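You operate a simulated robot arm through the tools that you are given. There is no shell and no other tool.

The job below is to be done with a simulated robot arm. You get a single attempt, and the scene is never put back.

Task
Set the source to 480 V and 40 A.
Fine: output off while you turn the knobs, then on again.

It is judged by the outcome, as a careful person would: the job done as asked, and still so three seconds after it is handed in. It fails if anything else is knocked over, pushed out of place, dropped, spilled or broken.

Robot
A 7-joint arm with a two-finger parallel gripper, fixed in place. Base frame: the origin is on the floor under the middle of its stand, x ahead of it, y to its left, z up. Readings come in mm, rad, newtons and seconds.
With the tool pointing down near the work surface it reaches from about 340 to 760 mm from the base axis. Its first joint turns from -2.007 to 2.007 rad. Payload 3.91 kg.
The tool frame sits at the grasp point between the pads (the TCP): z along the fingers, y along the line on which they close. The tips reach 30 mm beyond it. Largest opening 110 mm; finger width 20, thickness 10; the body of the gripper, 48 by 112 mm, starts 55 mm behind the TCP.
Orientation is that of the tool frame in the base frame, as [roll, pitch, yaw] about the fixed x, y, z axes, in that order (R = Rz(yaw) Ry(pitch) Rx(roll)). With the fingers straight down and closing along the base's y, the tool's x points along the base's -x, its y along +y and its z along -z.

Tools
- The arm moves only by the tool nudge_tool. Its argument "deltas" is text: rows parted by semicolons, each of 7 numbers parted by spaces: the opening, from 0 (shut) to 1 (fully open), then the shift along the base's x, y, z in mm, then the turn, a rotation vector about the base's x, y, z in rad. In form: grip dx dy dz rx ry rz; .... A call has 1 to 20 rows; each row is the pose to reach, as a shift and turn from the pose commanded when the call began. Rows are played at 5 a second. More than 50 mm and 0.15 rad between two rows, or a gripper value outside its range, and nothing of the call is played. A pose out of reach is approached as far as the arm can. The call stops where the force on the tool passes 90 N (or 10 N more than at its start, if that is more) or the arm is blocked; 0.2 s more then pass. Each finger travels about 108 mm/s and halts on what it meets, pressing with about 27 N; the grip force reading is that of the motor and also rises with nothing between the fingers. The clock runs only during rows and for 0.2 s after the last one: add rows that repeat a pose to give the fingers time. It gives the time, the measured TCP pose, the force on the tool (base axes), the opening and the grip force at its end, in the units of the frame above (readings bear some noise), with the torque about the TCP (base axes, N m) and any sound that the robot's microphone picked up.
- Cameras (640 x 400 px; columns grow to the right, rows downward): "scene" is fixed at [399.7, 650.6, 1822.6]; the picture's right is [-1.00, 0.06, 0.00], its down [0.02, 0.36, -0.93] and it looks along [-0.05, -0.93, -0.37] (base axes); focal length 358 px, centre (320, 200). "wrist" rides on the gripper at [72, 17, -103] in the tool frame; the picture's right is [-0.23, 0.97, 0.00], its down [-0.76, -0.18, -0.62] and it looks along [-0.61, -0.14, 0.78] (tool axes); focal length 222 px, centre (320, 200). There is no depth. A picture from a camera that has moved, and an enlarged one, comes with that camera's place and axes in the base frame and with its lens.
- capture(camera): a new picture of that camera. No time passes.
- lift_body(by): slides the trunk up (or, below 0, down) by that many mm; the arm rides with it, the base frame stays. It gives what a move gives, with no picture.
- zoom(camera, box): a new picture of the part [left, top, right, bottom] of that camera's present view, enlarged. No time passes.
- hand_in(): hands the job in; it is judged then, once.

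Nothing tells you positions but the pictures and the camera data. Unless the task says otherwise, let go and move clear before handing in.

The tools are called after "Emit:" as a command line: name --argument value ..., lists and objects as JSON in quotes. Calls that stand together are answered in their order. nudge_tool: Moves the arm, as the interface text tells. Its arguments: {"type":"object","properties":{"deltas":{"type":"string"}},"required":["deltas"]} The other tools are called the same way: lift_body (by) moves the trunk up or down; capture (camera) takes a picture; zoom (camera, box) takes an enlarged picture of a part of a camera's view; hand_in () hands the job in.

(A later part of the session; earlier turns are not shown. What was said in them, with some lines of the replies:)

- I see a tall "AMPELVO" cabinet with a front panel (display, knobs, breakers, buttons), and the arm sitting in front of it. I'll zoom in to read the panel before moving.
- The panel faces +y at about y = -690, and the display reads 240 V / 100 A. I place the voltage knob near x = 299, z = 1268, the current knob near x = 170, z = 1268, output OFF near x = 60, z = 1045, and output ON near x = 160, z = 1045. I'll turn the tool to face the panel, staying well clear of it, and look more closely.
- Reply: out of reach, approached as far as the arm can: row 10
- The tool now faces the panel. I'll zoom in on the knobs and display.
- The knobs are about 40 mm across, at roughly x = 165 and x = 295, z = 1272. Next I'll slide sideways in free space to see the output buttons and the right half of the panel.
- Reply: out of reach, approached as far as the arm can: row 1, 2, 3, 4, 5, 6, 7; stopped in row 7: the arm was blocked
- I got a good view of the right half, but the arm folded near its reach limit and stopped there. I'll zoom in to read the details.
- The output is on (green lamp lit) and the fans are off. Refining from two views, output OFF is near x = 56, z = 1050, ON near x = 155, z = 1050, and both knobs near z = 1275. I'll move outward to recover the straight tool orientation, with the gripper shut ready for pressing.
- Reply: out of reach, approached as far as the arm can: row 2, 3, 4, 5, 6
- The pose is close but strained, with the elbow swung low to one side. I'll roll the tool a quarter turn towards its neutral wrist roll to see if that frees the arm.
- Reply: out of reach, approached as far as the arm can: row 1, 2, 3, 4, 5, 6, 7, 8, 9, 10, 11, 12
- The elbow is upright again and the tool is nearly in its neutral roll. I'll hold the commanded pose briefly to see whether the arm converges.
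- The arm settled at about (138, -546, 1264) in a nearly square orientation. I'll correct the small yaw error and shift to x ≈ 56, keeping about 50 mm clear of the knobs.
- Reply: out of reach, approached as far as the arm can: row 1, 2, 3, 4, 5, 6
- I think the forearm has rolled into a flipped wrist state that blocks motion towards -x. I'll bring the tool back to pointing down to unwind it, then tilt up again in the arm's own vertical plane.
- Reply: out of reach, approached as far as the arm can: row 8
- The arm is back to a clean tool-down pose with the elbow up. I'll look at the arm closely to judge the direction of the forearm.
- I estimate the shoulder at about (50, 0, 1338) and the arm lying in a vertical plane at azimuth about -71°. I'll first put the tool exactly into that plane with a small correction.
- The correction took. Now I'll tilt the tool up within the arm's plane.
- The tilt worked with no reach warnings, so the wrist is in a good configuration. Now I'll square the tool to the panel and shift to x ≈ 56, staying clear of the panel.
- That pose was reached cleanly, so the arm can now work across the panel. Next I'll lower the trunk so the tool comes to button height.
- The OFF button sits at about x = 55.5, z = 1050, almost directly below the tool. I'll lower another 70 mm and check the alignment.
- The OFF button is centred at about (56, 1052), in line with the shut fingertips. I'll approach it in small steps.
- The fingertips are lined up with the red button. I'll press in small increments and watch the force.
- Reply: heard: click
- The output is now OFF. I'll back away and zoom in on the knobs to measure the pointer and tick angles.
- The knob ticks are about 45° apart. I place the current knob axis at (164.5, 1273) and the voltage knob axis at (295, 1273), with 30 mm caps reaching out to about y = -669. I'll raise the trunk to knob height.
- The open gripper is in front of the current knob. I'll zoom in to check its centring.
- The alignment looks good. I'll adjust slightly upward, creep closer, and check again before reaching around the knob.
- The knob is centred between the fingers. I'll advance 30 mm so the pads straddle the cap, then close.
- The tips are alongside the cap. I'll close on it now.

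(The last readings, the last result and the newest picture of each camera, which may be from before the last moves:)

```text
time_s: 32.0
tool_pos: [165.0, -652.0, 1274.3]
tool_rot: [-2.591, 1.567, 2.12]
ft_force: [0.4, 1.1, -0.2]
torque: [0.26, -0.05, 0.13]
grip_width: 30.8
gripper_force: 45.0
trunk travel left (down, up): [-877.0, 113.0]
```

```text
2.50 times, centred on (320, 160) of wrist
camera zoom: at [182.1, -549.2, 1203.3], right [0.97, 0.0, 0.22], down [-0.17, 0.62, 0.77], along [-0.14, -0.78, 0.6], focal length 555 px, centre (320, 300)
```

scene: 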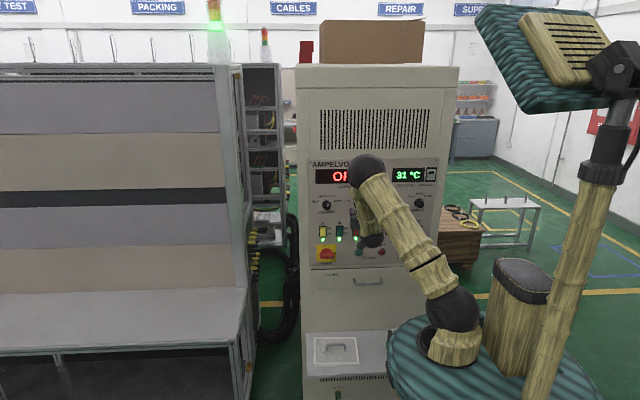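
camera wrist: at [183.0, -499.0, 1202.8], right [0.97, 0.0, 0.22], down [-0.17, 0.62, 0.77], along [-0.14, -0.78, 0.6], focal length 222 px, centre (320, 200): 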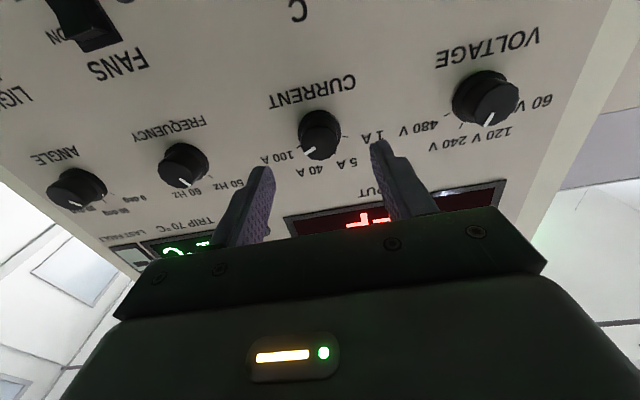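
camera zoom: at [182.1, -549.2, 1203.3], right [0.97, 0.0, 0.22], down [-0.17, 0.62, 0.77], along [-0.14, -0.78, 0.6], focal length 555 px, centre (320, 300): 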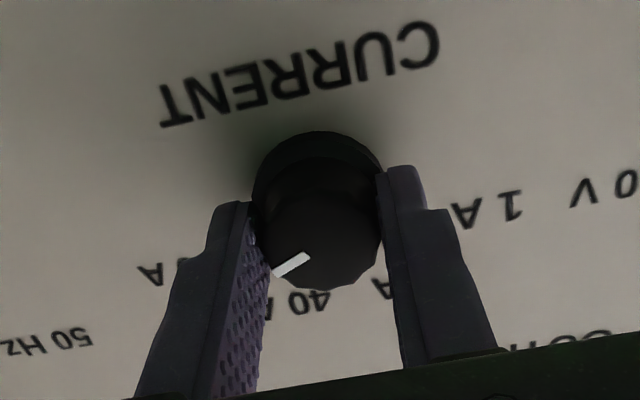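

I have a firm grip on the current knob with no side load. I'll turn it 45° counter-clockwise (100 A to 40 A).

Emit:
nudge_tool --deltas "0 0 0 0 0 0.1 0; 0 0 0 0 0 0.2 0; 0 0 0 0 0 0.3 0; 0 0 0 0 0 0.4 0; 0 0 0 0 0 0.5 0; 0 0 0 0 0 0.6 0; 0 0 0 0 0 0.7 0; 0 0 0 0 0 0.785 0; 0 0 0 0 0 0.785 0"

Emit:
zoom --camera "wrist" --box '[220, 80, 420, 240]'

Emit:
zoom --camera "scene" --box '[300, 150, 440, 270]'

```text
time_s: 34.0
tool_pos: [165.4, -652.0, 1274.6]
tool_rot: [-1.574, 0.782, 3.134]
ft_force: [-2.2, 4.3, -3.2]
torque: [0.29, 0.02, -0.22]
grip_width: 30.5
gripper_force: 45.2
trunk travel left (down, up): [-877.0, 113.0]
```

```text
2.50 times, centred on (320, 160) of wrist
camera zoom: at [126.0, -549.1, 1212.6], right [0.85, 0.0, -0.53], down [0.42, 0.62, 0.66], along [0.33, -0.79, 0.53], focal length 555 px, centre (320, 300)
```

zoom: 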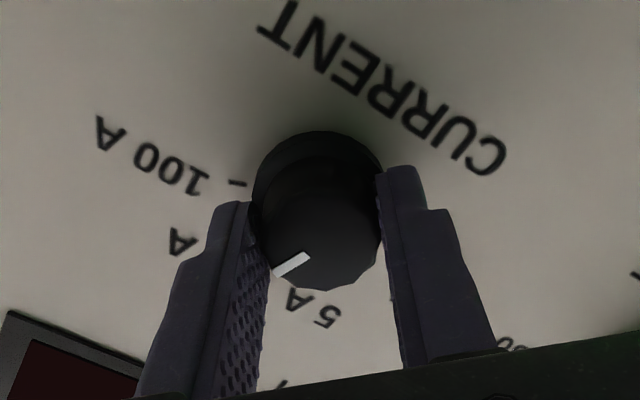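

```text
3.33 times, centred on (370, 210) of scene
camera zoom: at [399.7, 650.6, 1822.6], right [-1.0, 0.06, 0.0], down [0.02, 0.36, -0.93], along [-0.05, -0.93, -0.37], focal length 1192 px, centre (153, 167)
```

zoom: 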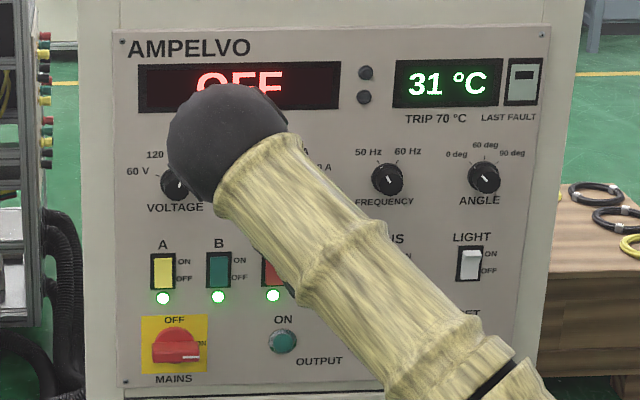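

The pointer turned with the gripper. I'll release, back off, and check where it settled.

Emit:
nudge_tool --deltas "0.3 0 0 0 0 0 0; 0.6 0 0 0 0 0 0; 0.6 0 0 0 0 0 0; 0.6 0 15 0 0 0 0; 0.6 0 30 0 0 0 0; 0.6 0 45 0 0 0 0; 0.6 0 45 0 0 0 0"

Emit:
capture --camera "wrist"

Emit:
zoom --camera "wrist" --box '[220, 80, 420, 240]'

```text
time_s: 35.6
tool_pos: [165.0, -607.4, 1275.4]
tool_rot: [-1.572, 0.783, 3.133]
ft_force: [0.3, 0.1, -0.1]
torque: [0.0, -0.01, -0.01]
grip_width: 65.9
gripper_force: 0.1
trunk travel left (down, up): [-877.0, 113.0]
```

```text
taken
camera wrist: at [126.6, -504.7, 1213.0], right [0.85, 0.0, -0.53], down [0.42, 0.62, 0.66], along [0.33, -0.78, 0.53], focal length 222 px, centre (320, 200)
```

wrist: 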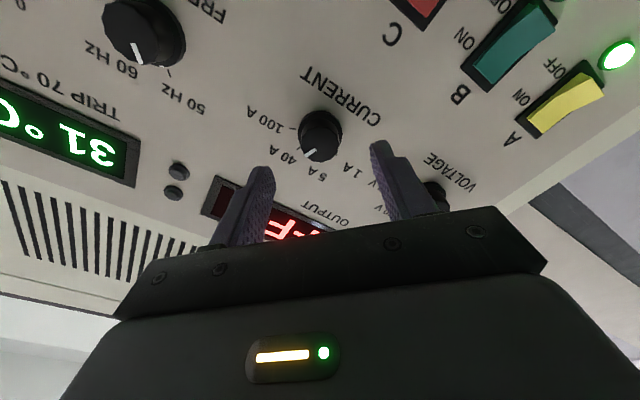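

```text
2.50 times, centred on (320, 160) of wrist
camera zoom: at [126.6, -504.7, 1213.0], right [0.85, 0.0, -0.53], down [0.42, 0.62, 0.66], along [0.33, -0.78, 0.53], focal length 555 px, centre (320, 300)
```

zoom: 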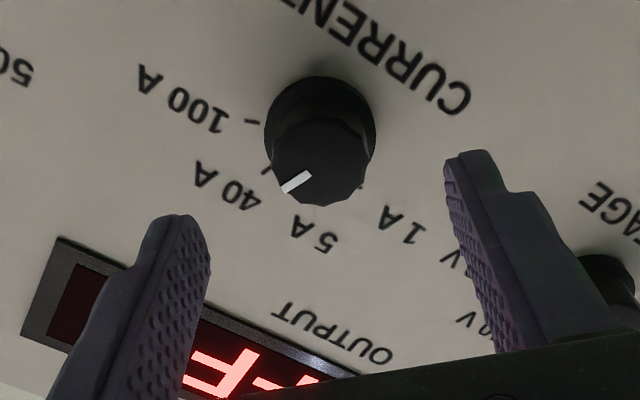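

The current pointer now sits on 40 A. I'll move across to the voltage knob, keeping this roll so that turning it clockwise ends in a comfortable pose.

Emit:
nudge_tool --deltas "0.6 30 0 0 0 0 0; 0.6 65 0 0 0 0 0; 0.6 100 0 0 0 0 0; 0.6 131 0 0 0 0 0; 0.6 131 -12 0 0 0 0; 0.6 131 -12 0 0 0 0"

Emit:
capture --camera "wrist"

Emit:
zoom --camera "wrist" --box '[220, 80, 420, 240]'

Emit:
zoom --camera "scene" --box '[300, 150, 440, 270]'

```text
time_s: 37.0
tool_pos: [296.4, -618.6, 1274.0]
tool_rot: [-1.572, 0.782, 3.133]
ft_force: [1.1, 0.1, -0.7]
torque: [0.02, -0.01, -0.01]
grip_width: 65.9
gripper_force: 0.1
trunk travel left (down, up): [-877.0, 113.0]
```

```text
taken
camera wrist: at [257.8, -516.0, 1212.0], right [0.85, 0.0, -0.53], down [0.42, 0.62, 0.66], along [0.33, -0.78, 0.53], focal length 222 px, centre (320, 200)
```

wrist: 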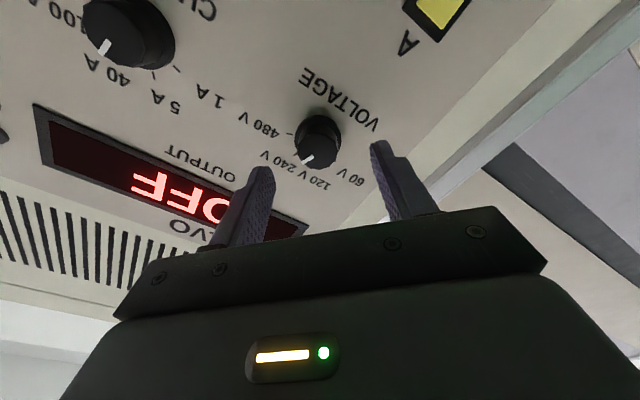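

```text
2.50 times, centred on (320, 160) of wrist
camera zoom: at [257.8, -516.0, 1212.0], right [0.85, 0.0, -0.53], down [0.42, 0.62, 0.66], along [0.33, -0.78, 0.53], focal length 555 px, centre (320, 300)
```

zoom: 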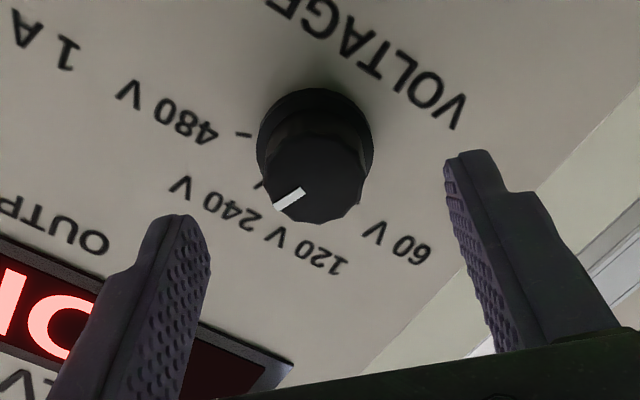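

```text
3.33 times, centred on (370, 210) of scene
camera zoom: at [399.7, 650.6, 1822.6], right [-1.0, 0.06, 0.0], down [0.02, 0.36, -0.93], along [-0.05, -0.93, -0.37], focal length 1192 px, centre (153, 167)
```

zoom: 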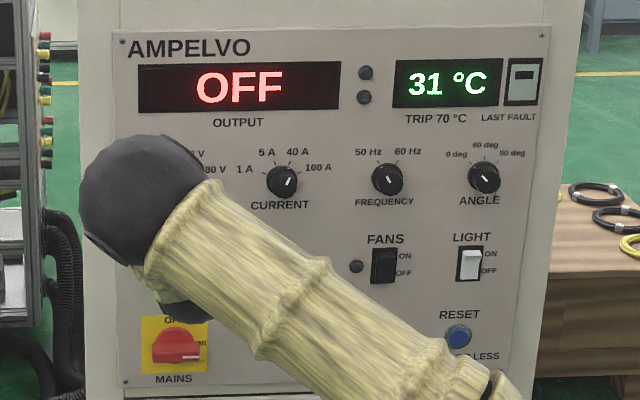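

The current knob reads 40 A in the scene view. The voltage knob is about 1.5 mm off centre, so I'll correct for that, advance around it, and check before closing.

Emit:
nudge_tool --deltas "0.6 -1.3 -8 0.8 0 0 0; 0.6 -1.3 -18 0.8 0 0 0; 0.6 -1.3 -27 0.8 0 0 0; 0.6 -1.3 -33 0.8 0 0 0; 0.6 -1.3 -33 0.8 0 0 0"

Emit:
zoom --camera "wrist" --box '[220, 80, 420, 240]'

```text
time_s: 38.2
tool_pos: [294.1, -651.6, 1276.2]
tool_rot: [-1.573, 0.782, 3.134]
ft_force: [0.0, 0.3, -0.3]
torque: [0.0, -0.01, 0.02]
grip_width: 66.1
gripper_force: 0.0
trunk travel left (down, up): [-877.0, 113.0]
```

```text
2.50 times, centred on (320, 160) of wrist
camera zoom: at [255.9, -549.4, 1213.3], right [0.85, 0.0, -0.53], down [0.42, 0.62, 0.66], along [0.33, -0.78, 0.53], focal length 555 px, centre (320, 300)
```

zoom: 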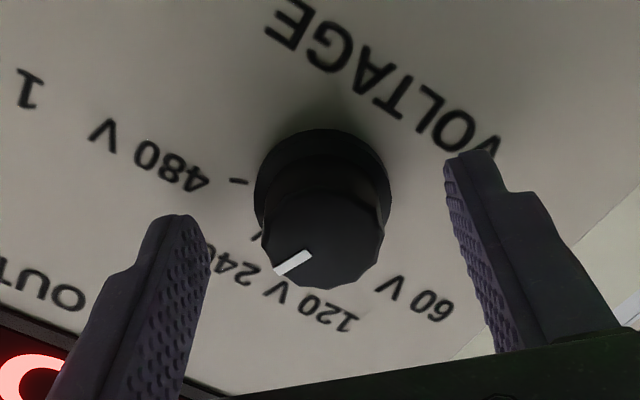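

The voltage knob is centred just as the current knob was. I'll close on it and turn it 45° clockwise (240 V to 480 V).

Emit:
nudge_tool --deltas "0.4 0 0 0 0 0 0; 0 0 0 0 0 0 0; 0 0 0 0 0 0 0; 0 0 0 0 0 0 0"

Emit:
zoom --camera "wrist" --box '[220, 80, 420, 240]'

```text
time_s: 39.2
tool_pos: [294.8, -652.0, 1275.4]
tool_rot: [-1.575, 0.781, 3.134]
ft_force: [2.4, 2.6, -2.0]
torque: [0.05, 0.0, 0.1]
grip_width: 30.5
gripper_force: 44.9
trunk travel left (down, up): [-877.0, 113.0]
```

```text
2.50 times, centred on (320, 160) of wrist
camera zoom: at [256.2, -549.2, 1212.9], right [0.85, 0.0, -0.53], down [0.42, 0.62, 0.66], along [0.33, -0.78, 0.53], focal length 555 px, centre (320, 300)
```

zoom: 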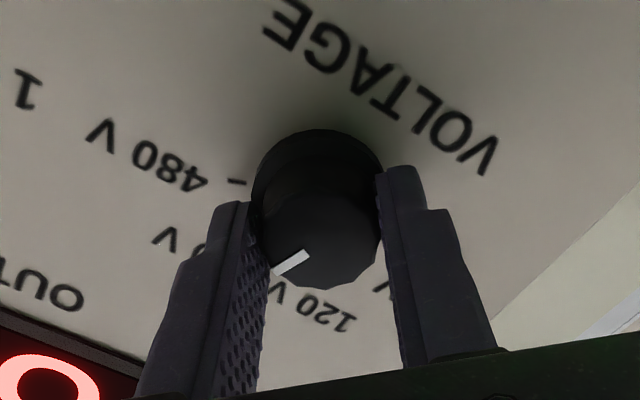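

The knob is gripped cleanly with only light side force. Now I'll turn it clockwise by 45°.

Emit:
nudge_tool --deltas "0 0 0 0 0 -0.1 0; 0 0 0 0 0 -0.2 0; 0 0 0 0 0 -0.3 0; 0 0 0 0 0 -0.4 0; 0 0 0 0 0 -0.5 0; 0 0 0 0 0 -0.6 0; 0 0 0 0 0 -0.7 0; 0 0 0 0 0 -0.785 0; 0 0 0 0 0 -0.785 0"

Emit:
zoom --camera "wrist" --box '[220, 80, 420, 240]'

```text
time_s: 41.2
tool_pos: [295.0, -652.0, 1274.4]
tool_rot: [-2.823, 1.565, 1.886]
ft_force: [-0.8, 5.3, -6.8]
torque: [0.48, -0.03, 0.1]
grip_width: 30.2
gripper_force: 45.0
trunk travel left (down, up): [-877.0, 113.0]
```

```text
2.50 times, centred on (320, 160) of wrist
camera zoom: at [312.3, -549.1, 1204.0], right [0.97, 0.0, 0.23], down [-0.17, 0.62, 0.77], along [-0.14, -0.78, 0.6], focal length 555 px, centre (320, 300)
```

zoom: 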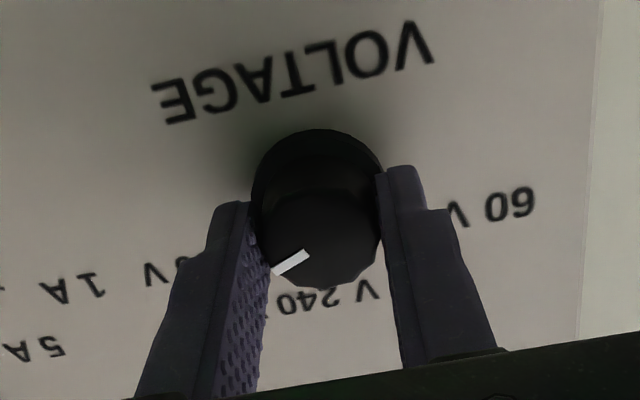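

The knob turned with the gripper. I'll release it, back off, and check both knobs.

Emit:
nudge_tool --deltas "0.3 0 0 0 0 0 0; 0.6 0 0 0 0 0 0; 0.6 0 0 0 0 0 0; 0.6 0 15 0 0 0 0; 0.6 0 30 0 0 0 0; 0.6 0 52 0 0 0 0; 0.6 0 52 0 0 0 0"

Emit:
zoom --camera "wrist" --box '[220, 80, 420, 240]'

Emit:
capture --camera "scene"

```text
time_s: 42.8
tool_pos: [294.3, -601.3, 1274.4]
tool_rot: [-2.61, 1.565, 2.1]
ft_force: [0.3, 0.6, -0.2]
torque: [0.02, 0.0, 0.04]
grip_width: 66.1
gripper_force: 0.1
trunk travel left (down, up): [-877.0, 113.0]
```

```text
2.50 times, centred on (320, 160) of wrist
camera zoom: at [312.3, -497.9, 1203.9], right [0.97, 0.0, 0.22], down [-0.17, 0.62, 0.77], along [-0.14, -0.78, 0.6], focal length 555 px, centre (320, 300)
```

zoom: 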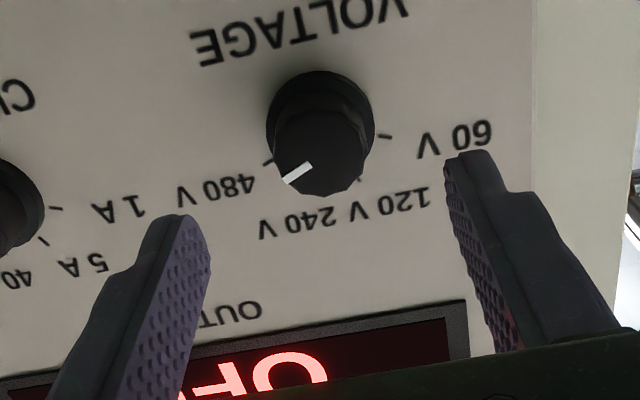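

```text
taken
```

scene: 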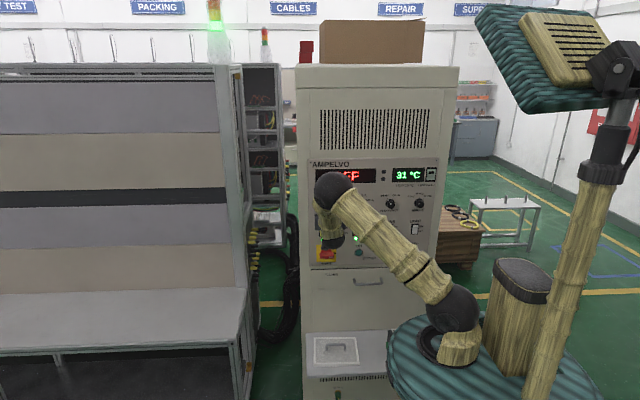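

The voltage pointer is on 480 V and the current pointer on 40 A. Next I'll shut the gripper, move over to the output ON column, and lower the trunk to button height.

Emit:
nudge_tool --deltas "0.4 -30 0 0 0 0 0; 0.2 -65 0 0 0 0 0; 0 -100 0 0 0 0 0; 0 -139 0 0 0 0 0; 0 -139 0 0 0 0 0; 0 -139 0 0 0 0 0"

Emit:
lift_body --by -222

Emit:
capture --camera "wrist"

Emit:
zoom --camera "wrist" --box '[220, 80, 420, 240]'

Emit:
zoom --camera "scene" --box '[300, 150, 440, 270]'

```text
time_s: 44.2
tool_pos: [155.1, -601.0, 1274.1]
tool_rot: [-2.66, 1.564, 2.05]
ft_force: [-0.1, 0.4, 0.4]
torque: [0.01, 0.02, 0.02]
grip_width: 0.2
gripper_force: 27.1
trunk travel left (down, up): [-877.0, 113.0]
```

```text
time_s: 46.5
tool_pos: [155.6, -601.3, 1053.2]
tool_rot: [-2.583, 1.566, 2.129]
ft_force: [-0.2, 0.0, -0.7]
torque: [-0.01, -0.03, 0.01]
grip_width: 0.0
gripper_force: 26.4
trunk travel left (down, up): [-655.0, 335.0]
```

```text
taken
camera wrist: at [173.0, -497.8, 981.7], right [0.97, 0.0, 0.22], down [-0.17, 0.62, 0.77], along [-0.14, -0.78, 0.6], focal length 222 px, centre (320, 200)
```

wrist: 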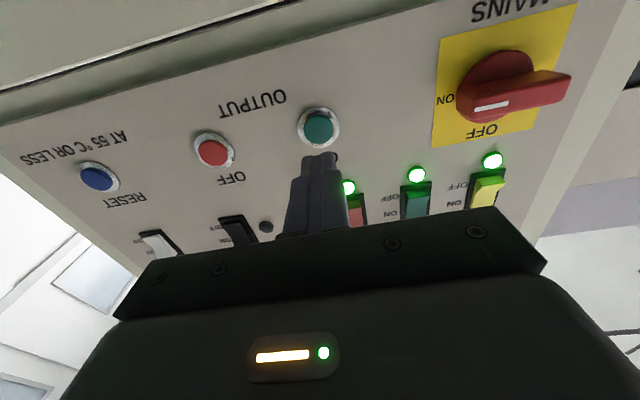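

```text
2.50 times, centred on (320, 160) of wrist
camera zoom: at [173.0, -497.8, 981.7], right [0.97, 0.0, 0.22], down [-0.17, 0.62, 0.77], along [-0.14, -0.78, 0.6], focal length 555 px, centre (320, 300)
```

zoom: 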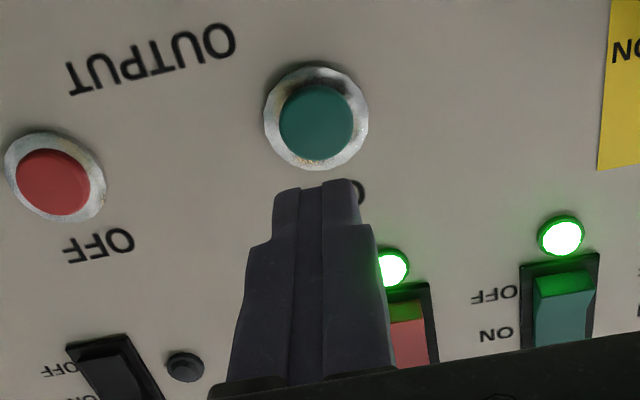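

```text
3.33 times, centred on (370, 210) of scene
camera zoom: at [399.7, 650.6, 1822.6], right [-1.0, 0.06, 0.0], down [0.02, 0.36, -0.93], along [-0.05, -0.93, -0.37], focal length 1192 px, centre (153, 167)
```

zoom: 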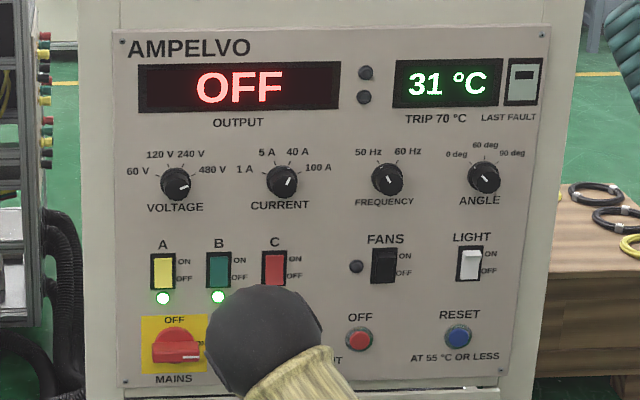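

The scene view confirms 480 V, 40 A and output OFF. I'm lined up with the green ON button, so I'll press it gently, just as I did with OFF.

Emit:
nudge_tool --deltas "0 0 -15 -1.7 0 0 0; 0 0 -30 -1.7 0 0 0; 0 0 -40 -1.7 0 0 0; 0 0 -46 -1.7 0 0 0; 0 0 -50 -1.7 0 0 0; 0 0 -53 -1.7 0 0 0; 0 0 -55 -1.7 0 0 0; 0 0 -57 -1.7 0 0 0"

Emit:
zoom --camera "scene" --box '[300, 150, 440, 270]'

```text
time_s: 48.4
tool_pos: [155.4, -657.2, 1051.1]
tool_rot: [-2.553, 1.567, 2.158]
ft_force: [-0.8, 2.7, 0.4]
torque: [0.0, -0.04, 0.02]
grip_width: 0.0
gripper_force: 27.2
trunk travel left (down, up): [-655.0, 335.0]
heard: click
```

```text
3.33 times, centred on (370, 210) of scene
camera zoom: at [399.7, 650.6, 1822.6], right [-1.0, 0.06, 0.0], down [0.02, 0.36, -0.93], along [-0.05, -0.93, -0.37], focal length 1192 px, centre (153, 167)
```

zoom: 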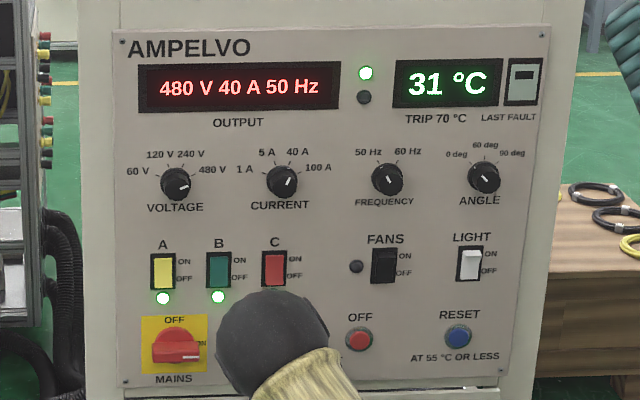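

The display now reads 480 V 40 A 50 Hz with the output lamp on. I'll back the arm away and watch for a few seconds to make sure it stays that way.

Emit:
nudge_tool --deltas "0 0 15 0 0 0 0; 0 0 35 0 0 0 0; 0 0 57 0 0 0 0; 0 0 57 0 0 0 0; 0 0 57 0 0 0 0; 0 0 57 0 0 0 0; 0 0 57 0 0 0 0; 0 0 57 0 0 0 0; 0 0 57 0 0 0 0; 0 0 57 0 0 0 0; 0 0 57 0 0 0 0; 0 0 57 0 0 0 0; 0 0 57 0 0 0 0; 0 0 57 0 0 0 0; 0 0 57 0 0 0 0; 0 0 57 0 0 0 0; 0 0 57 0 0 0 0; 0 0 57 0 0 0 0; 0 0 57 0 0 0 0; 0 0 57 0 0 0 0"

Emit:
zoom --camera "scene" --box '[300, 150, 440, 270]'

Emit:
capture --camera "scene"

```text
time_s: 52.5
tool_pos: [155.2, -600.4, 1051.5]
tool_rot: [-2.584, 1.564, 2.126]
ft_force: [0.0, -0.1, -0.4]
torque: [-0.01, 0.0, 0.0]
grip_width: 0.0
gripper_force: 27.2
trunk travel left (down, up): [-655.0, 335.0]
```

```text
3.33 times, centred on (370, 210) of scene
camera zoom: at [399.7, 650.6, 1822.6], right [-1.0, 0.06, 0.0], down [0.02, 0.36, -0.93], along [-0.05, -0.93, -0.37], focal length 1192 px, centre (153, 167)
```

zoom: 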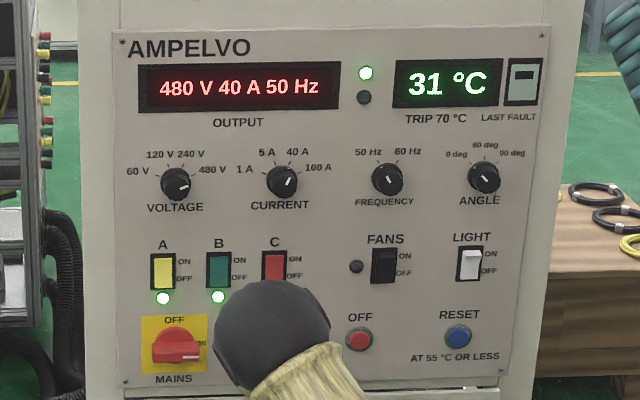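

```text
taken
```

scene: 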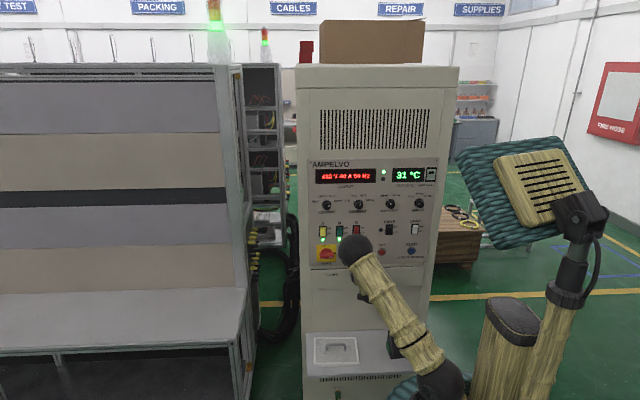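

After more than 4 s the display still reads 480 V 40 A 50 Hz at 31 °C, with the output on and the arm clear. I'll take one last look at the part of the panel the arm is hiding before handing in.

Emit:
capture --camera "wrist"

```text
taken
camera wrist: at [172.7, -497.8, 980.2], right [0.97, 0.0, 0.22], down [-0.17, 0.62, 0.77], along [-0.14, -0.78, 0.6], focal length 222 px, centre (320, 200)
```

wrist: 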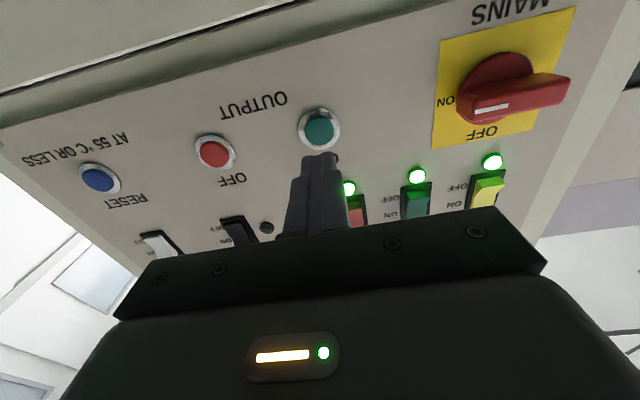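

Everything else on the panel is unchanged: mains is on, breakers A, B and C are lit, and the arm is clear. The source is at 480 V and 40 A with the output on, so I'm handing in.

Emit:
hand_in

```text
The job is handed in.
```

The source is set to 480 V and 40 A, and the output is on again. The display reads 480 V 40 A 50 Hz.

I switched the output off before turning either knob and switched it back on afterwards. The reading stayed steady at 31 °C for the four seconds I watched before handing in.

Mains and breakers A, B and C are still on. I didn't touch any other control, and the arm is clear of the panel. The fans were already off when I started, and I left them off.
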